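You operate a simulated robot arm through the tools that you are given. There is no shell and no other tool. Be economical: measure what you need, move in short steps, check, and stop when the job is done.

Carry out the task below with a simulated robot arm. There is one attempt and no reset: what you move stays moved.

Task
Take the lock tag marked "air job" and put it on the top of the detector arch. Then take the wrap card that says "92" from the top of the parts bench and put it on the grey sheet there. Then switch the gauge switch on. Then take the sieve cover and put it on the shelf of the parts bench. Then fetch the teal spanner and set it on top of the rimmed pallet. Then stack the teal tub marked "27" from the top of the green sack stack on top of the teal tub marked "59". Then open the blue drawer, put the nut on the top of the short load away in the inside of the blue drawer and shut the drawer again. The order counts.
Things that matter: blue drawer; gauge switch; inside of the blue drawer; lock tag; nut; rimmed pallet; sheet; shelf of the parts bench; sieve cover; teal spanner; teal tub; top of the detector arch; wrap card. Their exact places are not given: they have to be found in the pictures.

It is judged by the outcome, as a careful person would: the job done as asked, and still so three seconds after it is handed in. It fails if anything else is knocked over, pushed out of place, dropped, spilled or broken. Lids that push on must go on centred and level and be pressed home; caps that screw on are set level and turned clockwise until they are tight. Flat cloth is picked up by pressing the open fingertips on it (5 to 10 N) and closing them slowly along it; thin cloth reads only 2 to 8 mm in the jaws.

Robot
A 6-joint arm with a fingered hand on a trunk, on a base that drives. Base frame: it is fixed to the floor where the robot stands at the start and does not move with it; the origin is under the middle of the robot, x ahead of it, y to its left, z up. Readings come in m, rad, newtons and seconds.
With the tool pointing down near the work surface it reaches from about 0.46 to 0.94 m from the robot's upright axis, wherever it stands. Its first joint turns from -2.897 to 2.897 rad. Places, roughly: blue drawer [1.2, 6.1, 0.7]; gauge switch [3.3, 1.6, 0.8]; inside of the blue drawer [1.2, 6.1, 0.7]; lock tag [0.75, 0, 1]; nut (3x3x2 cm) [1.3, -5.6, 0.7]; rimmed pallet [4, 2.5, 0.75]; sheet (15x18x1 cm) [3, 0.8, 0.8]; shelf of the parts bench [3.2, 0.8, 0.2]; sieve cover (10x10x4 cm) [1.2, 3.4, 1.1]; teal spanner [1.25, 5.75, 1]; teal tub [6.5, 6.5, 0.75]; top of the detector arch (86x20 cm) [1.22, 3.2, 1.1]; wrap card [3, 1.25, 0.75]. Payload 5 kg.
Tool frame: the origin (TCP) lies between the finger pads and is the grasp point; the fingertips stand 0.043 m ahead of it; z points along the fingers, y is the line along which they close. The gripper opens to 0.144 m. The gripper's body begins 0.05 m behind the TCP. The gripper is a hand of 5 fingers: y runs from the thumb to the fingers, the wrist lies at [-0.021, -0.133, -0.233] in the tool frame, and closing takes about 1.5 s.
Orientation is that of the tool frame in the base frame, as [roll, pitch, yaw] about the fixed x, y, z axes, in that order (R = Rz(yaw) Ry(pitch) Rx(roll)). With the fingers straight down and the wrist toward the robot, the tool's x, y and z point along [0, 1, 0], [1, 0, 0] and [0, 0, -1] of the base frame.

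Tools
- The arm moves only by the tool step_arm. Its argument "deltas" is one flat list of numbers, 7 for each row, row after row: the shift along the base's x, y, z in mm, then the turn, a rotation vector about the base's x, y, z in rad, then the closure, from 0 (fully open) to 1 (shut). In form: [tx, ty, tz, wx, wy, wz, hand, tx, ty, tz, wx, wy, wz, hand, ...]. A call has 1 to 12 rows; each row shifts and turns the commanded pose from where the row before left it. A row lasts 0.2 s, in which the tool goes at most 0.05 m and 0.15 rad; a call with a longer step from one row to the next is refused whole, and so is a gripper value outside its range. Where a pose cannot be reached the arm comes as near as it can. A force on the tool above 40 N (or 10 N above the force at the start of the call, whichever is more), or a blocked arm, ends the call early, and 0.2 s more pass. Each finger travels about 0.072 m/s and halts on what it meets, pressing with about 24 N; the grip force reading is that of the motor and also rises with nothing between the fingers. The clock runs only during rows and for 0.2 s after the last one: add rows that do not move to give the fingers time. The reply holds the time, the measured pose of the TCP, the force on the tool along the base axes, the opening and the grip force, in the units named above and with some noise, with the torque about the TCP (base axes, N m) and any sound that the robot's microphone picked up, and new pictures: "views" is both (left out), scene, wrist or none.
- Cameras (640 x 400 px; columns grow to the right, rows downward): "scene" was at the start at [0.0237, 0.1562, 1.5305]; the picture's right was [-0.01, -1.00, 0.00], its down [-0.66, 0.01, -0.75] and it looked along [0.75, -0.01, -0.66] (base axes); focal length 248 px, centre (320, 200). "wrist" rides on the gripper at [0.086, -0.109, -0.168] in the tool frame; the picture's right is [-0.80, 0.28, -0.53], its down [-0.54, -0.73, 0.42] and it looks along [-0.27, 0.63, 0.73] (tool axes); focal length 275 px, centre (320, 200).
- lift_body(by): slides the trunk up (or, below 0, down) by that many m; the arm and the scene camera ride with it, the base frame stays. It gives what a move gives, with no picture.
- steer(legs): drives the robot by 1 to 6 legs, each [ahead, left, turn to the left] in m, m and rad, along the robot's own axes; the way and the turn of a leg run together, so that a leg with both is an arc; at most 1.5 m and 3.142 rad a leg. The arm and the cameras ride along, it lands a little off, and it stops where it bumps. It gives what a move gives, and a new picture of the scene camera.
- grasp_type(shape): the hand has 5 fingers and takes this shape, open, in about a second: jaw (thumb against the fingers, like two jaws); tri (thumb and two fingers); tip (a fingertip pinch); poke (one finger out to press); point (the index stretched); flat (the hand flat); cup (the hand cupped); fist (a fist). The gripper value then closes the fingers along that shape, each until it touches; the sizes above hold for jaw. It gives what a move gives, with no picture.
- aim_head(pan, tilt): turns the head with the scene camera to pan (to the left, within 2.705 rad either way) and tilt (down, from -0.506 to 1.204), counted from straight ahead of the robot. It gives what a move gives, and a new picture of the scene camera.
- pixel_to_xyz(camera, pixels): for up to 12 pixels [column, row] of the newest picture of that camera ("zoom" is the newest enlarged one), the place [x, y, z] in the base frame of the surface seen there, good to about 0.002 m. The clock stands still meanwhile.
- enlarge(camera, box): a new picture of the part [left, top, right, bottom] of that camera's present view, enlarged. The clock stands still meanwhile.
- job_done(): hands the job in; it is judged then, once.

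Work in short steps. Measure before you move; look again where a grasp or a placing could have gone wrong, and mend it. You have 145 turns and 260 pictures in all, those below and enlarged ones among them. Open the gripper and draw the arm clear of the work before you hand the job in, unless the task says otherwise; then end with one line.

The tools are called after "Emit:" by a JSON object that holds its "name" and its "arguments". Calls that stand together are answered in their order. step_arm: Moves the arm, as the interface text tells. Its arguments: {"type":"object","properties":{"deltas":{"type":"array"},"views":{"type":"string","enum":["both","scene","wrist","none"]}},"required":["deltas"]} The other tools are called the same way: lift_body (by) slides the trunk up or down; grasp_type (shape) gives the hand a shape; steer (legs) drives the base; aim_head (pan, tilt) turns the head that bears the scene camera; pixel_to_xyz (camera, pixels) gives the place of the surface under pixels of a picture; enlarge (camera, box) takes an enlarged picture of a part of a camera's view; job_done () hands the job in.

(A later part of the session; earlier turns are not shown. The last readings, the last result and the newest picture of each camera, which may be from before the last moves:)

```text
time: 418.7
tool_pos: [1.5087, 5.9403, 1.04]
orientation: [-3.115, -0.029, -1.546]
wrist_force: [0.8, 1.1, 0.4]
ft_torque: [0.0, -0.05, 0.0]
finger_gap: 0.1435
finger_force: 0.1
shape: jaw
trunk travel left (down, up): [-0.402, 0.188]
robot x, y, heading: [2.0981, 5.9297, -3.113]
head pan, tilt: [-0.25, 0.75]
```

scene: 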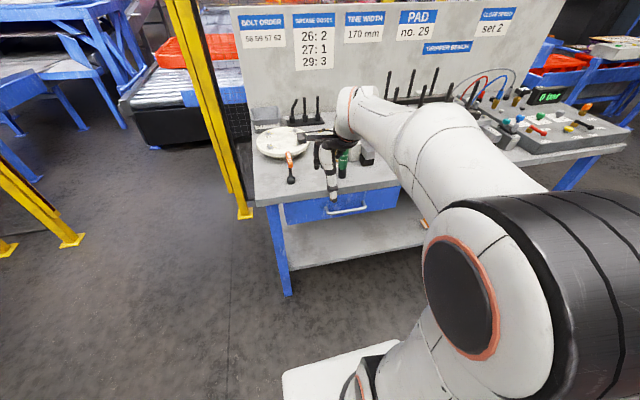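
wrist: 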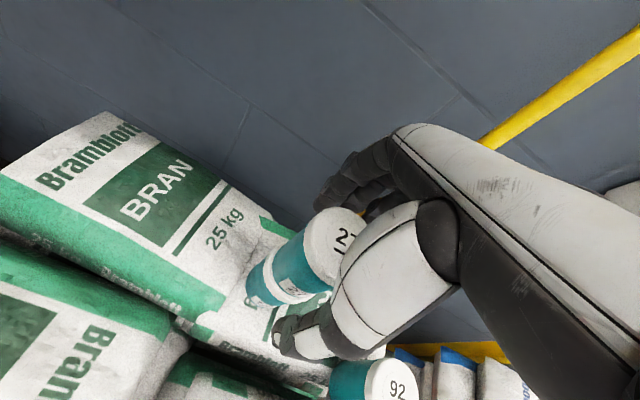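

Emit:
{"name": "enlarge", "arguments": {"camera": "scene", "box": [270, 170, 420, 250]}}

Emit:
{"name": "pixel_to_xyz", "arguments": {"camera": "zoom", "pixels": [[245, 165], [300, 180], [400, 155], [415, 145], [100, 200], [100, 160], [530, 110], [330, 190], [300, 192], [250, 190], [200, 110], [400, 170]]}}

```text
4.27 times, centred on (345, 210) of scene
```

zoom: 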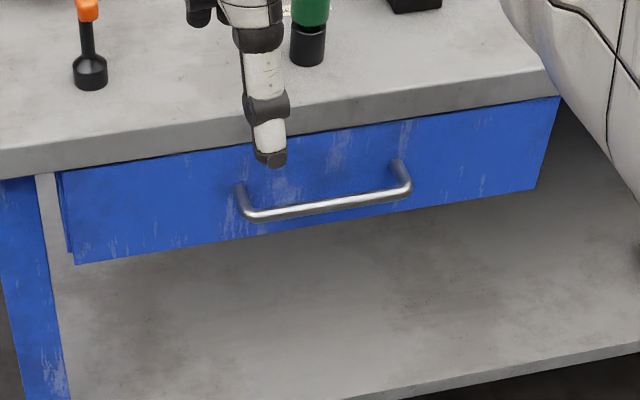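

```text
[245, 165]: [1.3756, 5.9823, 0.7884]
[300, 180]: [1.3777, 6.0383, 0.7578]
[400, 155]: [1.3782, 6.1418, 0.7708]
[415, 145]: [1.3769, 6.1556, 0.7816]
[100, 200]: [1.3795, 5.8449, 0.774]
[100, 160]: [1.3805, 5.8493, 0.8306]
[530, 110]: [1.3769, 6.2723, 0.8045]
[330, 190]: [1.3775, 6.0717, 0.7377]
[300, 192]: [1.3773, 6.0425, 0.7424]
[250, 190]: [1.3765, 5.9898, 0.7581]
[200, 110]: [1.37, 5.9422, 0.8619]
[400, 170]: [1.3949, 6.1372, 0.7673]
```

Emit:
{"name": "pixel_to_xyz", "arguments": {"camera": "zoom", "pixels": [[260, 214], [320, 205], [380, 194], [240, 200], [405, 185], [320, 211], [200, 140], [200, 155], [320, 95], [320, 120]]}}

```text
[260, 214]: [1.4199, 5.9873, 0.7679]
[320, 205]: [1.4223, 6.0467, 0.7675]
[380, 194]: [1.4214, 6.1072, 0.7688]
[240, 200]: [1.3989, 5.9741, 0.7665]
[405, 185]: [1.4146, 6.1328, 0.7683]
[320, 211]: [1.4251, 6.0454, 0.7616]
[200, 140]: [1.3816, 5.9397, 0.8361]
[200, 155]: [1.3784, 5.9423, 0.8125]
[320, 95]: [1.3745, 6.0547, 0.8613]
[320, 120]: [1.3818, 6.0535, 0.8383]
```

The bar is at x≈1.418, z≈0.766, y 5.98–6.13, 34 mm off the front. I tilt the hand 0.9 rad forward and come to a pre-grasp.

Emit:
{"name": "step_arm", "arguments": {"deltas": [8, 19, -15, 0, 0.148, -0.004, 0.6, 8, 19, -15, 0, 0.148, -0.004, 0.6, 8, 19, -15, 0, 0.148, -0.004, 0.6, 8, 19, -15, 0, 0.148, -0.004, 0.6, 8, 19, -15, 0, 0.148, -0.004, 0.6, 8, 19, -15, 0, 0.148, -0.004, 0.6, -12, 0, -34, 0, 0, 0, 0.6, -12, 0, -34, 0, 0, 0, 0.6, -12, 0, -34, 0, 0, 0, 0.6, 0, 0, 0, 0, 0, 0, 0.6], "views": "wrist"}}

Emit:
{"name": "enlarge", "arguments": {"camera": "scene", "box": [250, 150, 410, 270]}}

```text
time: 420.9
tool_pos: [1.5046, 6.1048, 0.9772]
orientation: [2.298, -0.02, -1.547]
wrist_force: [-1.0, 0.8, 0.2]
ft_torque: [-0.02, -0.01, -0.03]
finger_gap: 0.0579
finger_force: 0.1
shape: jaw
out of reach, approached as far as the arm can: row 5, 6, 7, 8, 9
trunk travel left (down, up): [-0.402, 0.188]
robot x, y, heading: [2.0974, 5.9273, -3.119]
head pan, tilt: [-0.25, 0.75]
```

wrist: 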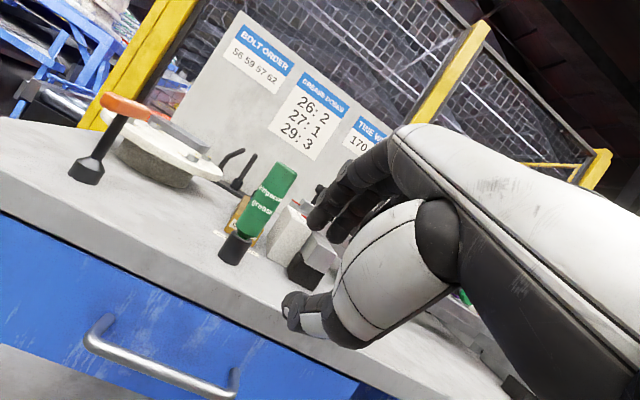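

```text
3.33 times, centred on (330, 210) of scene
```

zoom: 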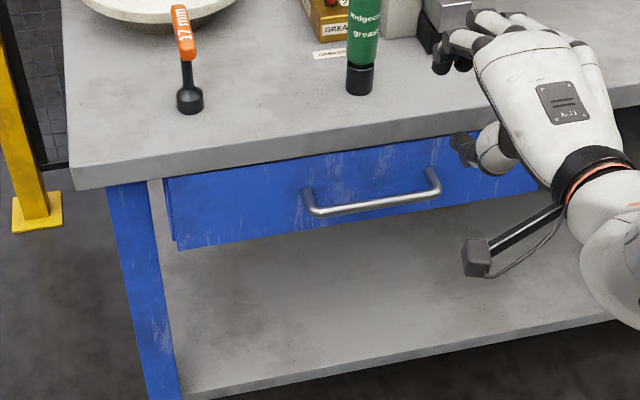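

Too close for this pose; I back off 0.2 m and lower the trunk 0.15.

Emit:
{"name": "steer", "arguments": {"legs": [[-0.2, 0, 0]]}}

Emit:
{"name": "lift_body", "arguments": {"by": -0.13}}

Emit:
{"name": "step_arm", "arguments": {"deltas": [-35, -10, 0, 0, 0.02, 0, 0.6, -35, -10, 0, 0, 0.02, 0, 0.6, -35, -10, 0, 0, 0, 0, 0.6, -35, -10, 0, 0, 0, 0, 0.6, -30, -8, 0, 0, 0, 0, 0.6, 0, 0, 0, 0, 0, 0, 0.6], "views": "wrist"}}

```text
time: 422.5
tool_pos: [1.7024, 6.1075, 0.9785]
orientation: [2.297, -0.02, -1.544]
wrist_force: [1.3, -0.9, 0.1]
ft_torque: [-0.01, 0.03, -0.01]
finger_gap: 0.0576
finger_force: 0.0
shape: jaw
trunk travel left (down, up): [-0.402, 0.188]
robot x, y, heading: [2.2955, 5.9313, -3.117]
head pan, tilt: [-0.25, 0.75]
```

scene: 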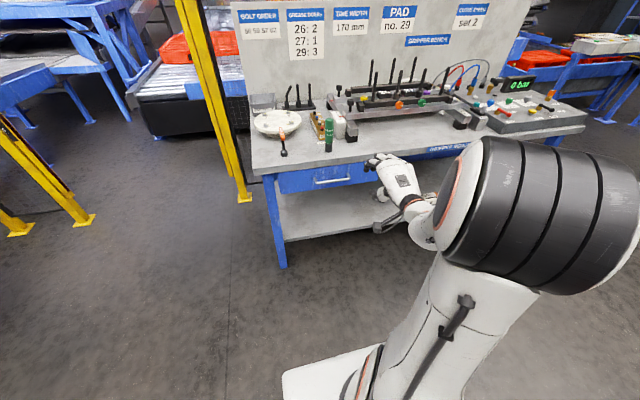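

```text
time: 424.1
tool_pos: [1.7036, 6.1098, 0.8476]
orientation: [2.296, -0.019, -1.547]
wrist_force: [-0.6, -0.5, 0.3]
ft_torque: [-0.03, 0.02, 0.01]
finger_gap: 0.0577
finger_force: 0.0
shape: jaw
trunk travel left (down, up): [-0.272, 0.318]
robot x, y, heading: [2.2988, 5.9372, -3.109]
head pan, tilt: [-0.25, 0.75]
```

```text
time: 425.5
tool_pos: [1.533, 6.069, 0.8661]
orientation: [2.264, -0.024, -1.538]
wrist_force: [-0.1, 0.7, 0.7]
ft_torque: [-0.01, 0.02, -0.02]
finger_gap: 0.0576
finger_force: 0.1
shape: jaw
out of reach, approached as far as the arm can: row 1, 2
trunk travel left (down, up): [-0.272, 0.318]
robot x, y, heading: [2.2966, 5.9323, -3.111]
head pan, tilt: [-0.25, 0.75]
```

wrist: 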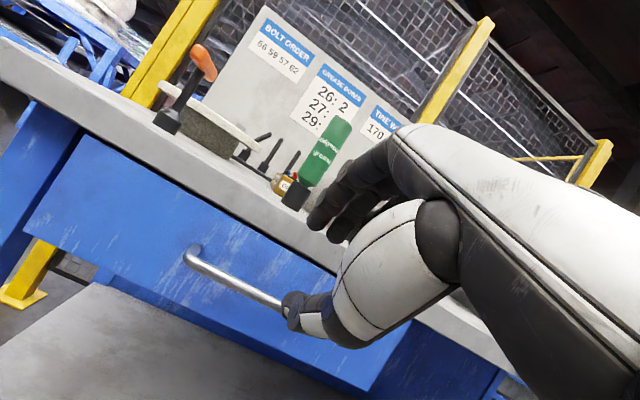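

I narrow the gap to ~32 mm and move in along the finger axis onto the bar.

Emit:
{"name": "step_arm", "arguments": {"deltas": [-25, -7, -23, 0, 0, 0, 0.78, -25, -7, -23, 0, 0, 0, 0.78, -25, 0, -22, 0, 0, 0, 0.78, -15, 0, -13, 0, 0, 0, 0.78, -11, 0, -9, 0, 0, 0, 0.78, 0, 0, 0, 0, 0, 0, 0.78], "views": "wrist"}}

Emit:
{"name": "enlarge", "arguments": {"camera": "scene", "box": [270, 140, 420, 240]}}

```text
time: 426.6
tool_pos: [1.4336, 6.0792, 0.8185]
orientation: [2.251, -0.028, -1.537]
wrist_force: [37.1, -4.3, 17.6]
ft_torque: [-0.11, -1.44, 0.09]
finger_gap: 0.0339
finger_force: 0.0
shape: jaw
out of reach, approached as far as the arm can: row 1, 2, 3
trunk travel left (down, up): [-0.272, 0.318]
robot x, y, heading: [2.2992, 5.9366, -3.11]
head pan, tilt: [-0.25, 0.75]
stopped in row 5: the force on the tool passed its limit at 58 N (the readings are from after the stop); the commanded pose is now the measured one
```

wrist: 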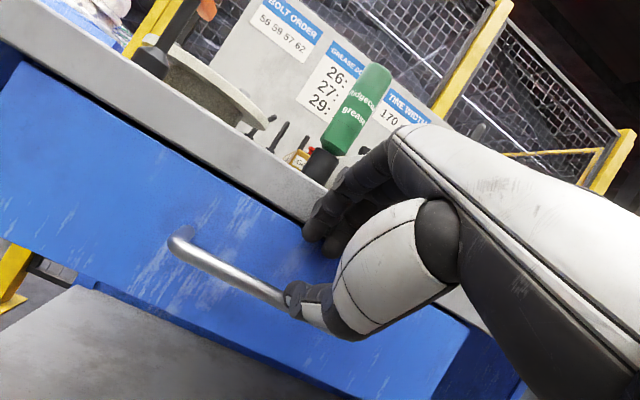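

```text
4.00 times, centred on (345, 190) of scene
```

zoom: 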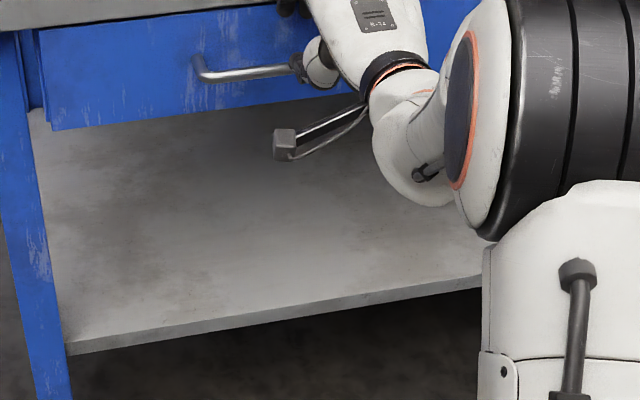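

The arm couldn't reach low enough and the fingers met the bench edge. I back off, lower the trunk by another 0.15, and approach again.

Emit:
{"name": "step_arm", "arguments": {"deltas": [40, 0, 15, 0, 0, 0, 0.78, 40, 0, 10, 0, 0, 0, 0.78], "views": "none"}}

Emit:
{"name": "lift_body", "arguments": {"by": -0.15}}

Emit:
{"name": "step_arm", "arguments": {"deltas": [0, -10, 40, 0, -0.01, -0.015, 0.78, 0, -10, 40, 0, 0, -0.015, 0.78, 0, -5, 40, 0, 0, 0, 0.78, 0, 0, 0, 0, 0, 0, 0.78], "views": "wrist"}}

```text
time: 427.2
tool_pos: [1.5116, 6.0805, 0.8407]
orientation: [2.264, -0.032, -1.532]
wrist_force: [-0.1, 0.5, 0.2]
ft_torque: [-0.01, 0.01, 0.03]
finger_gap: 0.0317
finger_force: 0.0
shape: jaw
trunk travel left (down, up): [-0.272, 0.318]
robot x, y, heading: [2.2963, 5.9339, -3.117]
head pan, tilt: [-0.25, 0.75]
```

```text
time: 428.9
tool_pos: [1.5115, 6.0802, 0.6915]
orientation: [2.265, -0.033, -1.533]
wrist_force: [-0.1, -0.5, -0.4]
ft_torque: [0.04, 0.03, 0.01]
finger_gap: 0.0316
finger_force: 0.0
shape: jaw
trunk travel left (down, up): [-0.122, 0.468]
robot x, y, heading: [2.3007, 5.935, -3.115]
head pan, tilt: [-0.25, 0.75]
```

```text
time: 429.9
tool_pos: [1.5112, 6.0553, 0.8119]
orientation: [2.275, -0.034, -1.563]
wrist_force: [0.2, -0.1, -0.3]
ft_torque: [0.02, -0.01, -0.04]
finger_gap: 0.0316
finger_force: 0.1
shape: jaw
trunk travel left (down, up): [-0.122, 0.468]
robot x, y, heading: [2.2961, 5.9299, -3.118]
head pan, tilt: [-0.25, 0.75]
```

wrist: 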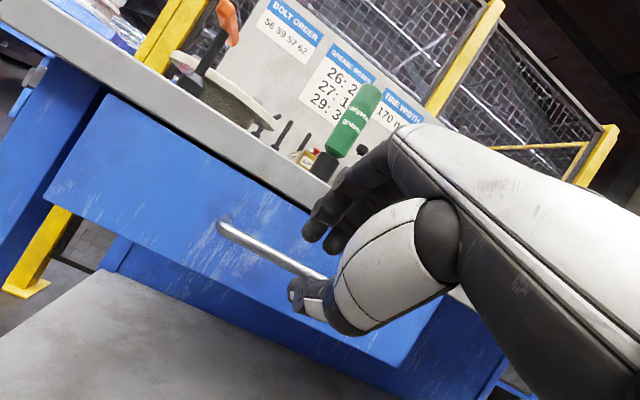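

Now I move in along the axis onto the bar.

Emit:
{"name": "step_arm", "arguments": {"deltas": [0, 0, 18, 0, 0, 0, 0.78, -25, 0, -17, 0, 0, 0, 0.78, -25, 0, -17, 0, 0, 0, 0.78, -15, 0, -10, 0, 0, 0, 0.78, -14, 0, -10, 0, 0, 0, 0.78, 0, 0, 0, 0, 0, 0, 0.78], "views": "wrist"}}

```text
time: 431.3
tool_pos: [1.4315, 6.0548, 0.775]
orientation: [2.277, -0.033, -1.562]
wrist_force: [2.9, 0.2, 0.7]
ft_torque: [-0.02, 0.06, -0.04]
finger_gap: 0.0315
finger_force: 0.1
shape: jaw
trunk travel left (down, up): [-0.122, 0.468]
robot x, y, heading: [2.2989, 5.9318, -3.112]
head pan, tilt: [-0.25, 0.75]
```

wrist: 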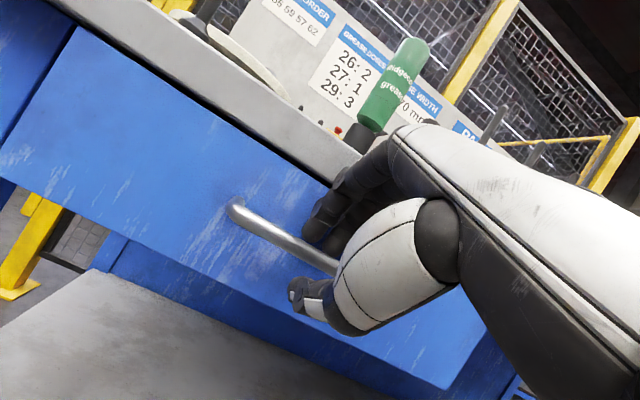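

The bar lies between fingers and thumb. I close on it and then pull gently with the arm.

Emit:
{"name": "step_arm", "arguments": {"deltas": [0, 0, 0, 0, 0, 0, 0.9, 0, 0, 0, 0, 0, 0, 1, 0, 0, 0, 0, 0, 0, 1, 0, 0, 0, 0, 0, 0, 1, 15, 0, 0, 0, 0, 0, 1, 20, 0, 0, 0, 0, 0, 1, 20, 0, 0, 0, 0, 0, 1], "views": "wrist"}}

```text
time: 432.9
tool_pos: [1.4874, 6.0556, 0.7744]
orientation: [2.275, -0.032, -1.564]
wrist_force: [-0.4, -1.6, -3.2]
ft_torque: [0.25, -0.03, 0.08]
finger_gap: 0.0041
finger_force: 23.9
shape: jaw
trunk travel left (down, up): [-0.122, 0.468]
robot x, y, heading: [2.2979, 5.9324, -3.118]
head pan, tilt: [-0.25, 0.75]
```

wrist: 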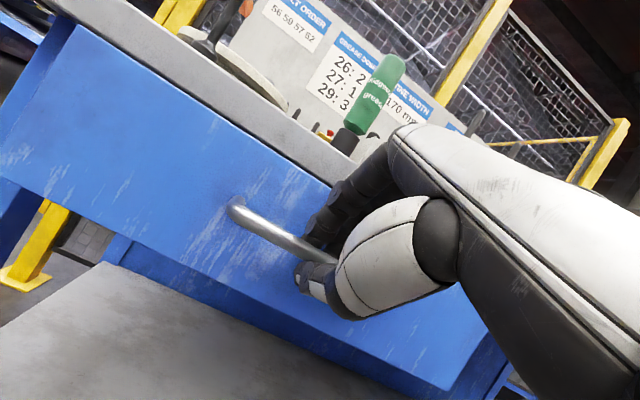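

The drawer follows the hand. I pull further by backing the base 0.17 m.

Emit:
{"name": "steer", "arguments": {"legs": [[-0.17, 0, 0]]}}

Emit:
{"name": "step_arm", "arguments": {"deltas": [0, 0, 0, 0, 0, 0, 0.9, 0, 0, 0, 0, 0, 0, 0.78, 0, 0, 0, 0, 0, 0, 0.7, 0, 0, 0, 0, 0, 0, 0.7, 30, 0, 25, 0, 0, 0, 0.7, 35, 0, 30, 0, 0, 0, 0.5, 30, 0, 30, 0, 0, 0, 0.3], "views": "both"}}

```text
time: 434.4
tool_pos: [1.6563, 6.0579, 0.7735]
orientation: [2.278, -0.032, -1.561]
wrist_force: [-0.7, -20.1, -7.2]
ft_torque: [-0.02, -0.08, 0.46]
finger_gap: 0.0043
finger_force: 24.5
shape: jaw
trunk travel left (down, up): [-0.122, 0.468]
robot x, y, heading: [2.4688, 5.937, -3.112]
head pan, tilt: [-0.25, 0.75]
```

scene: 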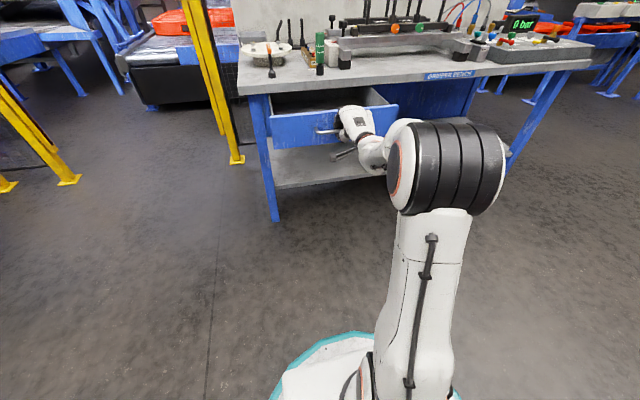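

```text
time: 436.0
tool_pos: [1.7507, 6.0601, 0.8582]
orientation: [2.28, -0.034, -1.558]
wrist_force: [-1.2, -0.1, -2.1]
ft_torque: [-0.05, 0.06, 0.02]
finger_gap: 0.1005
finger_force: 0.0
shape: jaw
trunk travel left (down, up): [-0.122, 0.468]
robot x, y, heading: [2.4637, 5.9381, -3.113]
head pan, tilt: [-0.25, 0.75]
```

scene: 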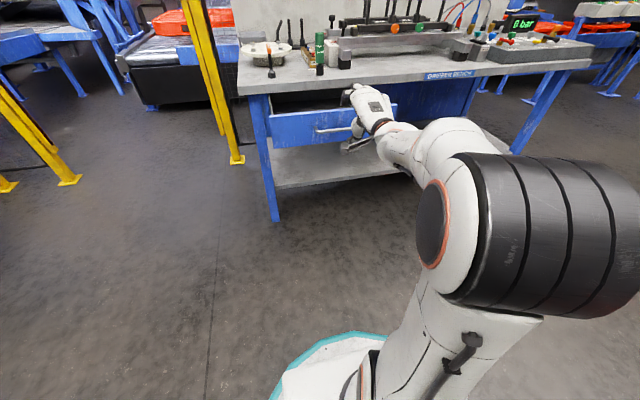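
wrist: 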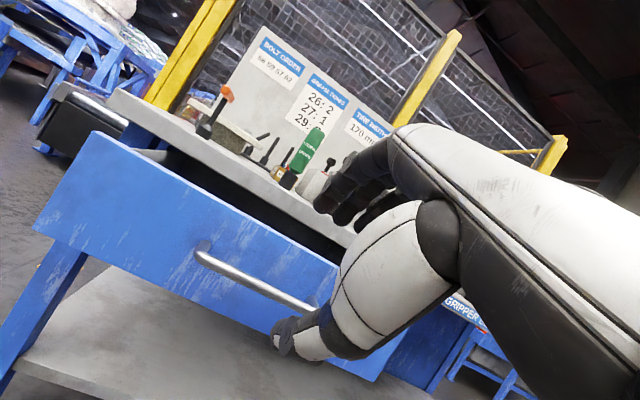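

The drawer is open ~0.22 m. Turns are short, so I now chain: straighten the arm, raise the trunk, drive south along the x≈5 corridor and look toward the short load.

Emit:
{"name": "step_arm", "arguments": {"deltas": [10, 0, 25, 0, -0.1445, 0, 0.2, 10, 0, 25, 0, -0.1445, 0, 0, 10, 0, 25, 0, -0.1445, 0, 0, 10, 0, 25, 0, -0.1445, 0, 0, 10, 0, 25, 0, -0.1445, 0, 0, 10, 0, 25, 0, -0.1445, 0, 0, 0, 0, 25, 0, 0, 0, 0], "views": "none"}}

Emit:
{"name": "lift_body", "arguments": {"by": 0.2}}

Emit:
{"name": "steer", "arguments": {"legs": [[-1.2, 0.6, 0], [-1.2, 0.7, 0], [-0.2, 0.6, 0], [0, 0, 1.54]]}}

Emit:
{"name": "steer", "arguments": {"legs": [[1.45, 0, 0], [1.45, 0, 0], [1.45, 0, 0], [1.45, 0, 0], [1.45, 0, 0]]}}

Emit:
{"name": "aim_head", "arguments": {"pan": -1.0, "tilt": 0.3}}

Emit:
{"name": "pixel_to_xyz", "arguments": {"camera": "scene", "pixels": [[200, 170], [240, 170], [280, 170], [320, 170], [360, 170], [400, 170], [280, 200], [320, 200], [360, 200], [280, 230], [320, 230], [400, 220]]}}

```text
time: 437.6
tool_pos: [1.8114, 6.0583, 1.0329]
orientation: [-3.139, -0.029, -1.592]
wrist_force: [-0.6, 0.6, -0.3]
ft_torque: [-0.03, -0.02, 0.01]
finger_gap: 0.1441
finger_force: 0.1
shape: jaw
trunk travel left (down, up): [-0.122, 0.468]
robot x, y, heading: [2.4692, 5.9398, -3.112]
head pan, tilt: [-0.25, 0.75]
```

```text
time: 439.8
tool_pos: [1.8127, 6.0574, 1.2346]
orientation: [-3.139, -0.026, -1.591]
wrist_force: [-0.3, -0.1, -0.3]
ft_torque: [0.0, 0.0, 0.02]
finger_gap: 0.144
finger_force: 0.1
shape: jaw
trunk travel left (down, up): [-0.322, 0.268]
robot x, y, heading: [2.471, 5.941, -3.115]
head pan, tilt: [-0.25, 0.75]
```

```text
time: 459.8
tool_pos: [4.9678, 3.494, 1.2331]
orientation: [-3.141, -0.028, -0.069]
wrist_force: [0.4, -0.4, 0.2]
ft_torque: [0.02, 0.03, 0.02]
finger_gap: 0.144
finger_force: 0.1
shape: jaw
trunk travel left (down, up): [-0.322, 0.268]
robot x, y, heading: [5.119, 4.1433, -1.592]
head pan, tilt: [-0.25, 0.75]
```

scene: 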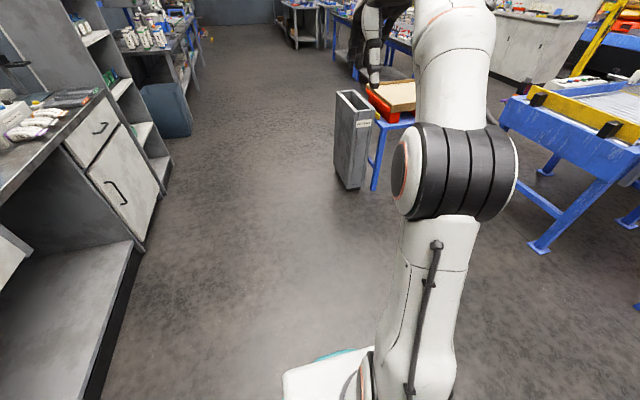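

```text
time: 494.2
tool_pos: [4.7404, -3.7511, 1.2364]
orientation: [-3.141, -0.028, -0.08]
wrist_force: [-0.7, -0.1, -0.3]
ft_torque: [-0.02, 0.0, 0.01]
finger_gap: 0.144
finger_force: 0.0
shape: jaw
trunk travel left (down, up): [-0.322, 0.268]
robot x, y, heading: [4.904, -3.104, -1.607]
head pan, tilt: [-0.25, 0.75]
```

scene: 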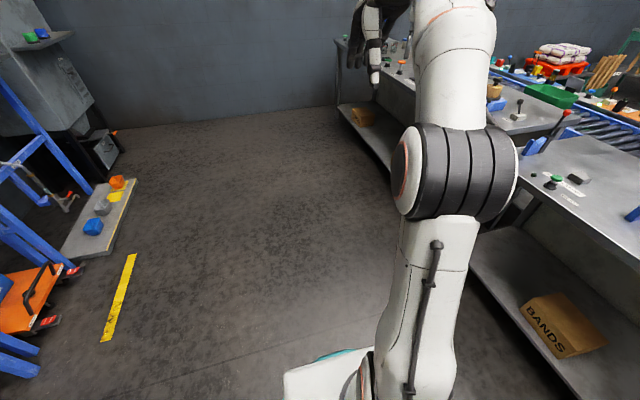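

```text
time: 495.3
tool_pos: [4.7397, -3.7519, 1.2339]
orientation: [-3.139, -0.026, -0.081]
wrist_force: [0.3, 0.0, 0.2]
ft_torque: [0.01, 0.01, 0.03]
finger_gap: 0.1439
finger_force: 0.0
shape: jaw
trunk travel left (down, up): [-0.322, 0.268]
robot x, y, heading: [4.9007, -3.102, -1.605]
head pan, tilt: [-1.0, 0.3]
```

scene: 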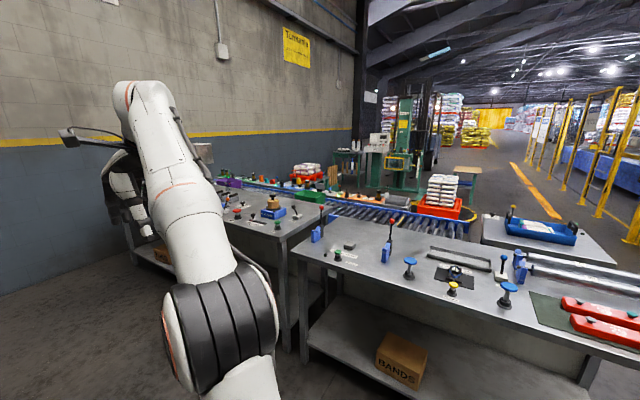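

```text
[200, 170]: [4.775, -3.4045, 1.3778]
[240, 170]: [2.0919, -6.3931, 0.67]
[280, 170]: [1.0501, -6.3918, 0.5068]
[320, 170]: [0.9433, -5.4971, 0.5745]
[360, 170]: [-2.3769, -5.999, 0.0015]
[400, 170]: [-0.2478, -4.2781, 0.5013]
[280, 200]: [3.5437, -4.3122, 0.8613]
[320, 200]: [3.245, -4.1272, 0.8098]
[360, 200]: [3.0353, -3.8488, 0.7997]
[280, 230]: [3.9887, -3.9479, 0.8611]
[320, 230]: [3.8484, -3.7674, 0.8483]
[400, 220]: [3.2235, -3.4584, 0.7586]
```

The short load (white sacks on red) shows at px (308,170), beyond a bench and roller track. I enlarge and measure the surroundings for an access path.

Emit:
{"name": "enlarge", "arguments": {"camera": "scene", "box": [230, 140, 490, 270]}}

Emit:
{"name": "pixel_to_xyz", "arguments": {"camera": "scene", "pixels": [[306, 166], [306, 178], [322, 178], [345, 203], [400, 212], [460, 225], [370, 190], [410, 190], [490, 185], [520, 225], [455, 210], [475, 190]]}}

Emit:
{"name": "pixel_to_xyz", "arguments": {"camera": "scene", "pixels": [[300, 330], [235, 290], [590, 250], [640, 275], [340, 185], [290, 180], [500, 205], [620, 255], [330, 180], [430, 200], [560, 170], [600, 200]]}}

Emit:
{"name": "aim_head", "arguments": {"pan": -1.9, "tilt": 0.35}}

Emit:
{"name": "pixel_to_xyz", "arguments": {"camera": "scene", "pixels": [[100, 200], [200, 200], [300, 200], [400, 200], [500, 200], [100, 250], [200, 250], [300, 250], [400, 250], [500, 250], [300, 170], [600, 300]]}}

```text
2.46 times, centred on (360, 205) of scene
```

zoom: 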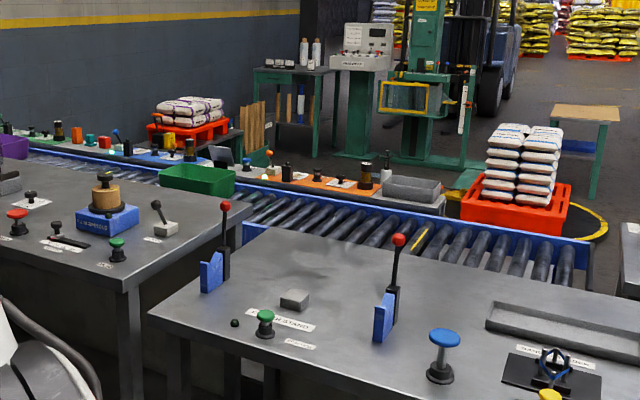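

```text
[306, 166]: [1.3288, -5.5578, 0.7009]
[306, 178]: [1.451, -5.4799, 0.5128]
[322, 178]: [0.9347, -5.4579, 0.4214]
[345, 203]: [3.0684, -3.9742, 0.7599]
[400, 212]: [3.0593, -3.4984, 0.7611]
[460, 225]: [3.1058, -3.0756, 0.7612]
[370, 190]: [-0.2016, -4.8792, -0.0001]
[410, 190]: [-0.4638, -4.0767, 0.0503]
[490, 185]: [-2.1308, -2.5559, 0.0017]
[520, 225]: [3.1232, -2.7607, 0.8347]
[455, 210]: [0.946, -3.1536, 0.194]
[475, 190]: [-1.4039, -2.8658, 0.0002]
```

```text
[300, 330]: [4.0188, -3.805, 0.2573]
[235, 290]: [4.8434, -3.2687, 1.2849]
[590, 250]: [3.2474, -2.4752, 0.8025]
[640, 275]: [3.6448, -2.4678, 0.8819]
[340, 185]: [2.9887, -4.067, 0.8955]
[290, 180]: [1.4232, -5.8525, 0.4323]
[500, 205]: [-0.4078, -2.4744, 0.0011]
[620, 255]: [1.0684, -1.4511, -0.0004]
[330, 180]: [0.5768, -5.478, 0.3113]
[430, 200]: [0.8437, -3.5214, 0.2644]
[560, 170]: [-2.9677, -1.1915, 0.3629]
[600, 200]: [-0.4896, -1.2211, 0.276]
```

```text
time: 496.5
tool_pos: [4.7413, -3.751, 1.2342]
orientation: [-3.14, -0.029, -0.082]
wrist_force: [-0.6, 0.0, 0.3]
ft_torque: [0.0, -0.01, 0.01]
finger_gap: 0.1437
finger_force: 0.1
shape: jaw
trunk travel left (down, up): [-0.322, 0.268]
robot x, y, heading: [4.8976, -3.1041, -1.606]
head pan, tilt: [-1.901, 0.351]
```

scene: 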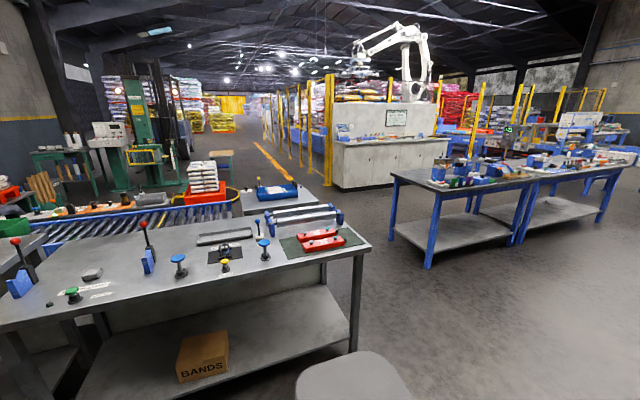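

```text
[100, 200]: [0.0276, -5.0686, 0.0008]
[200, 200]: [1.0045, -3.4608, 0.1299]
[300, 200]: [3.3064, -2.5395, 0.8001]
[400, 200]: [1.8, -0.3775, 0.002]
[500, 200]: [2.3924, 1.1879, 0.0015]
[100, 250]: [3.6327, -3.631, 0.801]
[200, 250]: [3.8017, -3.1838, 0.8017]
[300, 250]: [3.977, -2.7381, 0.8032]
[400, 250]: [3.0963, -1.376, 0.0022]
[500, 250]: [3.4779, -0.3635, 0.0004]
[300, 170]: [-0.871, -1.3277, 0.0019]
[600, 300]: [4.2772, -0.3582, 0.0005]
```

I can pass between the bench rows at y≈-1.9 and come down the aisle at x≈2.1. I chain these drives and look at the load.

Emit:
{"name": "steer", "arguments": {"legs": [[0, 0, 0.035], [-1.22, 0, 0], [0, -1.4, 0], [0, -1.4, 0]]}}

Emit:
{"name": "steer", "arguments": {"legs": [[1.4, 0, 0], [1.2, 0, 0]]}}

Emit:
{"name": "aim_head", "arguments": {"pan": -0.67, "tilt": 0.55}}

Emit:
{"name": "pixel_to_xyz", "arguments": {"camera": "scene", "pixels": [[320, 200], [280, 200], [360, 200], [320, 170], [280, 170], [360, 170], [320, 240], [280, 240], [360, 240], [240, 200], [400, 200], [320, 300]]}}

Emit:
{"name": "enlarge", "arguments": {"camera": "scene", "box": [200, 100, 440, 300]}}

```text
time: 516.1
tool_pos: [1.965, -2.5402, 1.2341]
orientation: [-3.138, -0.028, -0.053]
wrist_force: [0.2, 0.2, -0.2]
ft_torque: [-0.02, 0.04, -0.02]
finger_gap: 0.1437
finger_force: 0.0
shape: jaw
trunk travel left (down, up): [-0.322, 0.268]
robot x, y, heading: [2.1116, -1.8914, -1.581]
head pan, tilt: [-1.901, 0.351]
```

scene: 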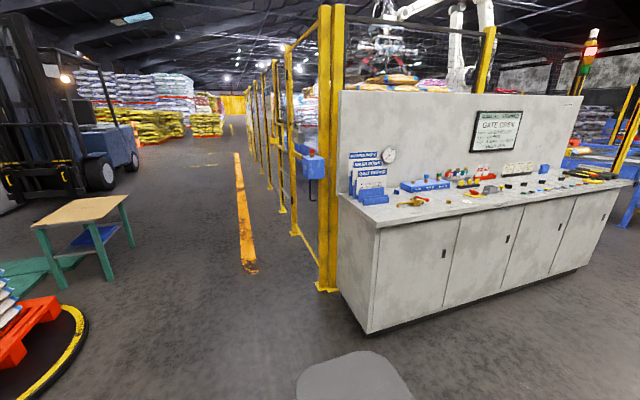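

```text
time: 528.9
tool_pos: [1.9128, -5.1638, 1.2344]
orientation: [-3.14, -0.027, -0.074]
wrist_force: [-0.5, -0.2, -0.6]
ft_torque: [-0.04, 0.0, 0.02]
finger_gap: 0.1438
finger_force: 0.1
shape: jaw
trunk travel left (down, up): [-0.322, 0.268]
robot x, y, heading: [2.0662, -4.5138, -1.594]
head pan, tilt: [-1.901, 0.351]
```

scene: 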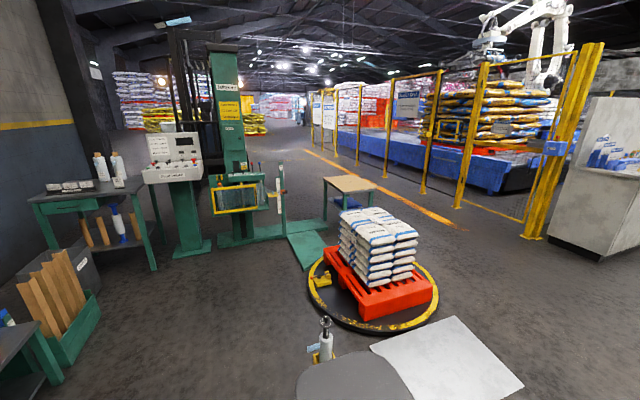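

```text
time: 530.4
tool_pos: [1.9122, -5.1637, 1.2339]
orientation: [-3.139, -0.028, -0.072]
wrist_force: [-0.4, -1.1, -0.6]
ft_torque: [0.0, 0.0, -0.02]
finger_gap: 0.1437
finger_force: 0.1
shape: jaw
trunk travel left (down, up): [-0.322, 0.268]
robot x, y, heading: [2.0638, -4.5155, -1.59]
head pan, tilt: [-0.67, 0.55]
```

scene: 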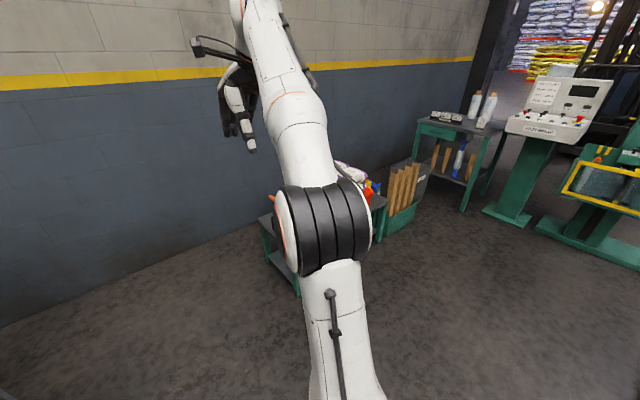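

```text
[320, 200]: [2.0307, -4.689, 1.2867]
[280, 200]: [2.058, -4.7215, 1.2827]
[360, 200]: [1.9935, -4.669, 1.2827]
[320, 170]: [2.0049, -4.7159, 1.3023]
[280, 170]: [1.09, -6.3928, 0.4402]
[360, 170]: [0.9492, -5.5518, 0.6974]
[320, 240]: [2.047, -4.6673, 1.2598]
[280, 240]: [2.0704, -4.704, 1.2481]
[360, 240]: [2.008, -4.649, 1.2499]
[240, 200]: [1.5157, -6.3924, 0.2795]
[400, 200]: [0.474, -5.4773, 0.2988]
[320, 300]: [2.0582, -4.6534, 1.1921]
```

```text
2.00 times, centred on (320, 200) of scene
```

zoom: 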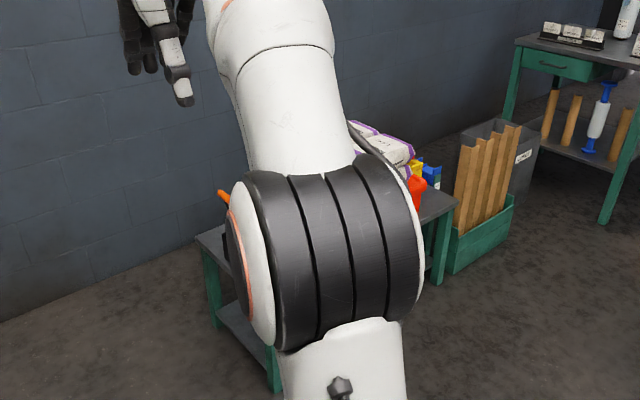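

The load sits on the green table, hidden by the elbow. I move in front of it, shift the hand aside and take both views.

Emit:
{"name": "steer", "arguments": {"legs": [[0.3, -0.62, 0.02]]}}

Emit:
{"name": "step_arm", "arguments": {"deltas": [-35, 30, 0, 0, 0, 0.02, 0, -35, 30, 0, 0, 0, 0.02, 0, -35, 30, 0, 0, 0, 0.02, 0, -35, 30, 0, 0, 0, 0, 0], "views": "wrist"}}

Emit:
{"name": "aim_head", "arguments": {"pan": 0, "tilt": 0.8}}

Emit:
{"name": "enlarge", "arguments": {"camera": "scene", "box": [220, 100, 420, 260]}}

Emit:
{"name": "pixel_to_xyz", "arguments": {"camera": "scene", "pixels": [[320, 200], [300, 200], [340, 200], [360, 200], [320, 180], [340, 180], [360, 180], [300, 180], [320, 160], [340, 160], [320, 220], [340, 220]]}}

```text
time: 534.1
tool_pos: [1.3072, -5.4539, 1.2339]
orientation: [-3.14, -0.029, -0.052]
wrist_force: [0.9, -0.1, -0.4]
ft_torque: [0.01, 0.02, 0.02]
finger_gap: 0.1439
finger_force: 0.0
shape: jaw
trunk travel left (down, up): [-0.322, 0.268]
robot x, y, heading: [1.452, -4.8062, -1.579]
head pan, tilt: [-0.67, 0.55]
```

scene: 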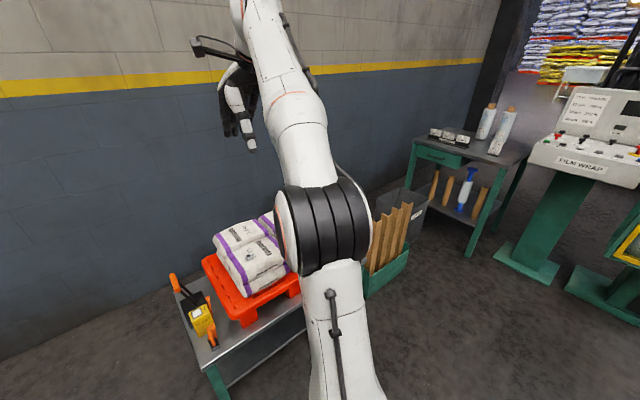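

```text
time: 535.1
tool_pos: [1.1684, -5.3329, 1.2321]
orientation: [-3.14, -0.029, 0.008]
wrist_force: [0.9, 0.2, 0.1]
ft_torque: [0.03, 0.03, 0.02]
finger_gap: 0.1439
finger_force: 0.1
shape: jaw
trunk travel left (down, up): [-0.322, 0.268]
robot x, y, heading: [1.4519, -4.8016, -1.581]
head pan, tilt: [-0.67, 0.55]
```

wrist: 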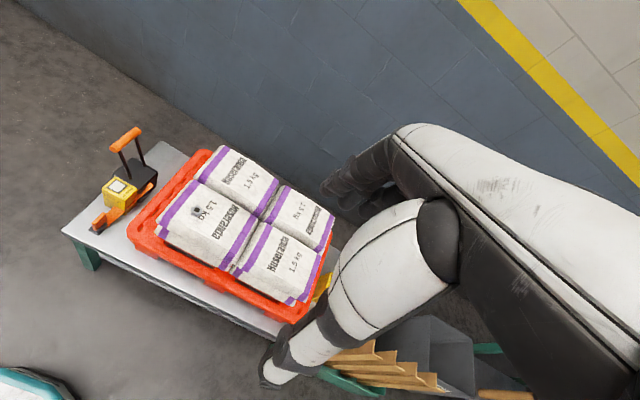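

```text
time: 536.2
tool_pos: [1.1682, -5.3342, 1.2333]
orientation: [-3.139, -0.028, 0.007]
wrist_force: [0.1, -0.2, -0.9]
ft_torque: [0.01, 0.0, 0.0]
finger_gap: 0.1439
finger_force: 0.2
shape: jaw
trunk travel left (down, up): [-0.322, 0.268]
robot x, y, heading: [1.4491, -4.8023, -1.578]
head pan, tilt: [0.0, 0.799]
```

scene: 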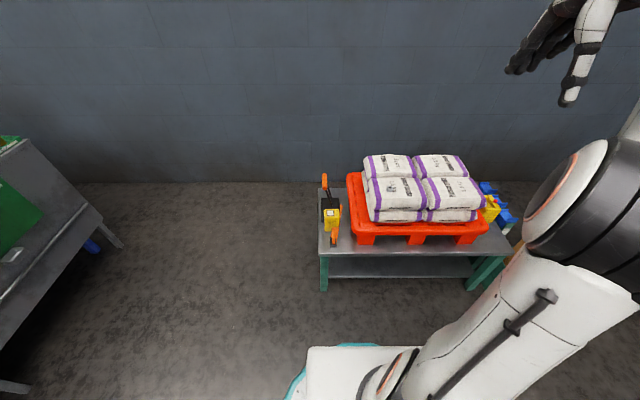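

```text
2.50 times, centred on (320, 180) of scene
```

zoom: 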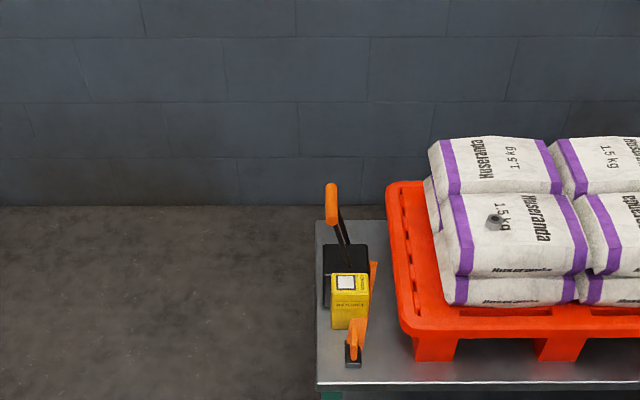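

```text
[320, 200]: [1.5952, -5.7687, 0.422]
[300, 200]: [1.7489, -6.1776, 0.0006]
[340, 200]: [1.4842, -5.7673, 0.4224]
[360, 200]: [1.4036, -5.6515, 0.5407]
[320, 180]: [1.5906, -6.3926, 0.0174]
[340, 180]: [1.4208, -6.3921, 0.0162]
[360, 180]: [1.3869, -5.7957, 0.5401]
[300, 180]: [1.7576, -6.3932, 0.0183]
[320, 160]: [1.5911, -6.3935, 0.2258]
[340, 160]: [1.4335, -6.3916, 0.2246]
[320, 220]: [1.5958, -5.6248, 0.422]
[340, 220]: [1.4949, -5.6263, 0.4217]
```

The nut shows as the dark hex at zoom (493,220). I measure it closely.

Emit:
{"name": "pixel_to_xyz", "arguments": {"camera": "zoom", "pixels": [[493, 216], [493, 222], [488, 219], [500, 219], [493, 228], [485, 222], [503, 225], [470, 222], [520, 222], [493, 240]]}}

Emit:
{"name": "enlarge", "arguments": {"camera": "scene", "box": [377, 177, 401, 199]}}

Emit:
{"name": "pixel_to_xyz", "arguments": {"camera": "zoom", "pixels": [[320, 200], [320, 150], [320, 250], [270, 200], [370, 200], [320, 220], [340, 200], [300, 200]]}}

```text
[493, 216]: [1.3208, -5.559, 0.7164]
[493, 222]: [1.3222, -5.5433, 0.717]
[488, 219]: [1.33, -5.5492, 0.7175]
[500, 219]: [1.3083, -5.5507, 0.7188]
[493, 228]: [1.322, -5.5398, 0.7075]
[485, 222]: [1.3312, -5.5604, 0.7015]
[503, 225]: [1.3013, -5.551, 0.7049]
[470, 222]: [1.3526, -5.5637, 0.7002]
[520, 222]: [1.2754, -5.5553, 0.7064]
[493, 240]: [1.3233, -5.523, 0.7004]
```

```text
16.00 times, centred on (389, 188) of scene
```

zoom: 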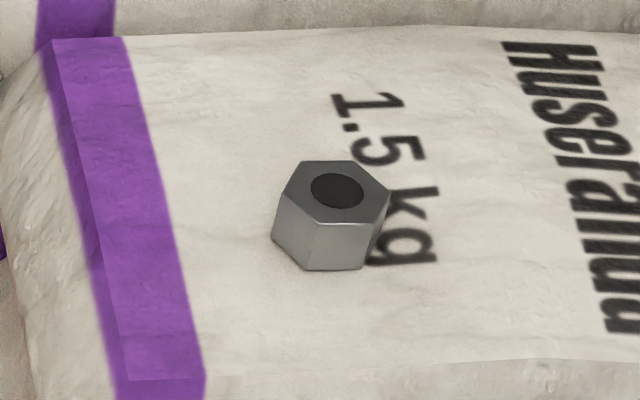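

```text
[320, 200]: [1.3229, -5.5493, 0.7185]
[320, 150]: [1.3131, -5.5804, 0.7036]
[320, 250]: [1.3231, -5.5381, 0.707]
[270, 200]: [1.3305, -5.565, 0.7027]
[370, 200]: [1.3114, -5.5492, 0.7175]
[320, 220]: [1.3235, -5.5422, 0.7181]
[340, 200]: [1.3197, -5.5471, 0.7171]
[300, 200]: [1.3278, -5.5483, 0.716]
```

Nut centre ≈ (1.319,-5.555), z 0.70–0.718. I approach, descend with a 58 mm gap, close and lift in one go, checking the gap.

Emit:
{"name": "step_arm", "arguments": {"deltas": [25, -37, -15, 0, 0, 0, 0.6, 25, -37, -15, 0, 0, 0, 0.6, 25, -37, -15, 0, 0, 0, 0.6, 25, -37, -15, 0, 0, 0, 0.6, 25, -37, -15, 0, 0, 0, 0.6, 26, -36, -15, 0, 0, 0, 0.6, 0, 0, -48, 0, 0, 0, 0.6, 0, 0, -48, 0, 0, 0, 0.6, 0, 0, -48, 0, 0, 0, 0.6, 0, 0, -48, 0, 0, 0, 0.6, 0, 0, -48, 0, 0, 0, 0.6, 0, 0, -48, 0, 0, 0, 0.6], "views": "none"}}

Emit:
{"name": "step_arm", "arguments": {"deltas": [0, 0, -30, 0, 0, 0, 0.6, 0, 0, 0, 0, 0, 0, 0.6], "views": "wrist"}}

Emit:
{"name": "enlarge", "arguments": {"camera": "scene", "box": [350, 150, 430, 210]}}

```text
time: 538.8
tool_pos: [1.3186, -5.5566, 0.8569]
orientation: [-3.141, -0.029, 0.006]
wrist_force: [-0.2, -0.9, 2.3]
ft_torque: [0.02, 0.03, -0.03]
finger_gap: 0.0579
finger_force: 0.1
shape: jaw
trunk travel left (down, up): [-0.322, 0.268]
robot x, y, heading: [1.4516, -4.802, -1.575]
head pan, tilt: [0.0, 0.799]
```

```text
time: 539.4
tool_pos: [1.3181, -5.5552, 0.826]
orientation: [-3.141, -0.029, 0.007]
wrist_force: [-0.2, 0.7, -0.3]
ft_torque: [0.01, -0.04, 0.01]
finger_gap: 0.0577
finger_force: 0.0
shape: jaw
trunk travel left (down, up): [-0.322, 0.268]
robot x, y, heading: [1.4503, -4.8022, -1.577]
head pan, tilt: [0.0, 0.799]
```

wrist: 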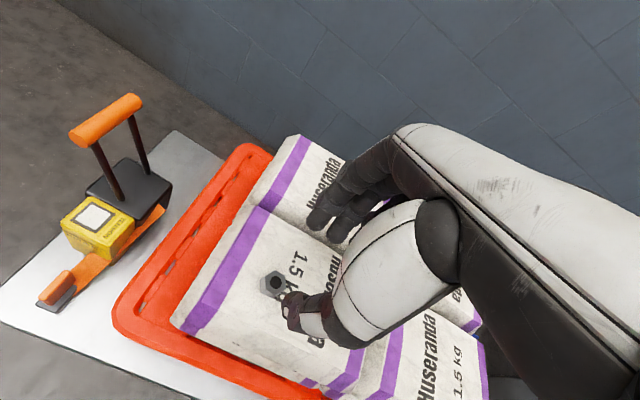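

```text
6.67 times, centred on (390, 180) of scene
```

zoom: 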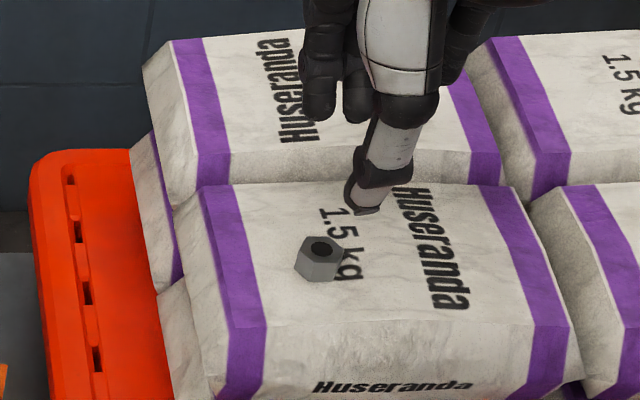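

Aligned. I descend to 0.741, close slowly, and lift.

Emit:
{"name": "step_arm", "arguments": {"deltas": [0, 0, -40, 0, 0, 0, 0.6, 0, 0, -30, 0, 0, 0, 0.6, 0, 0, -15, 0, 0, 0, 0.6, 0, 0, 0, 0, 0, 0, 0.7, 0, 0, 0, 0, 0, 0, 0.8, 0, 0, 0, 0, 0, 0, 0.9, 0, 0, 0, 0, 0, 0, 1, 0, 0, 0, 0, 0, 0, 1, 0, 0, 0, 0, 0, 0, 1], "views": "none"}}

Emit:
{"name": "step_arm", "arguments": {"deltas": [0, 0, 20, 0, 0, 0, 1, 0, 0, 45, 0, 0, 0, 1, 0, 0, 45, 0, 0, 0, 1, 0, 0, 45, 0, 0, 0, 1, 0, 0, 45, 0, 0, 0, 1, 0, 0, 45, 0, 0, 0, 1], "views": "wrist"}}

Emit:
{"name": "enlarge", "arguments": {"camera": "scene", "box": [350, 120, 430, 210]}}

```text
time: 541.4
tool_pos: [1.3178, -5.5551, 0.7418]
orientation: [-3.138, -0.031, 0.007]
wrist_force: [-0.7, 0.4, 0.9]
ft_torque: [-0.02, -0.02, -0.02]
finger_gap: 0.0208
finger_force: 23.9
shape: jaw
trunk travel left (down, up): [-0.322, 0.268]
robot x, y, heading: [1.4491, -4.804, -1.574]
head pan, tilt: [0.0, 0.799]
```

```text
time: 542.8
tool_pos: [1.3168, -5.5556, 0.9872]
orientation: [-3.14, -0.029, 0.007]
wrist_force: [-0.2, -1.2, -0.9]
ft_torque: [0.0, -0.01, 0.0]
finger_gap: 0.0209
finger_force: 24.0
shape: jaw
trunk travel left (down, up): [-0.322, 0.268]
robot x, y, heading: [1.4502, -4.804, -1.577]
head pan, tilt: [0.0, 0.799]
```

wrist: 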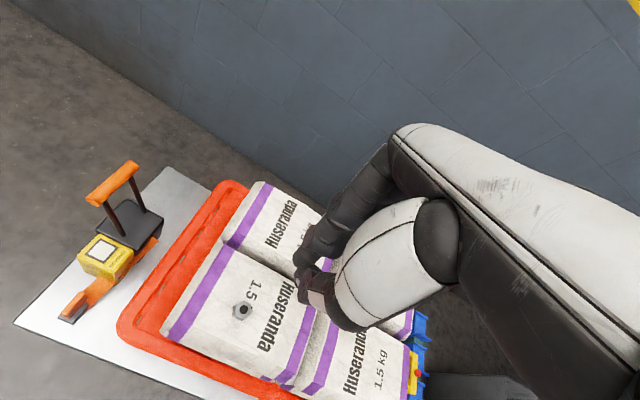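

```text
4.44 times, centred on (390, 165) of scene
```

zoom: 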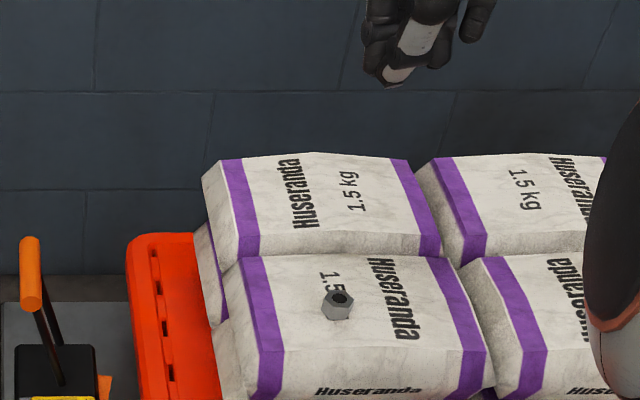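

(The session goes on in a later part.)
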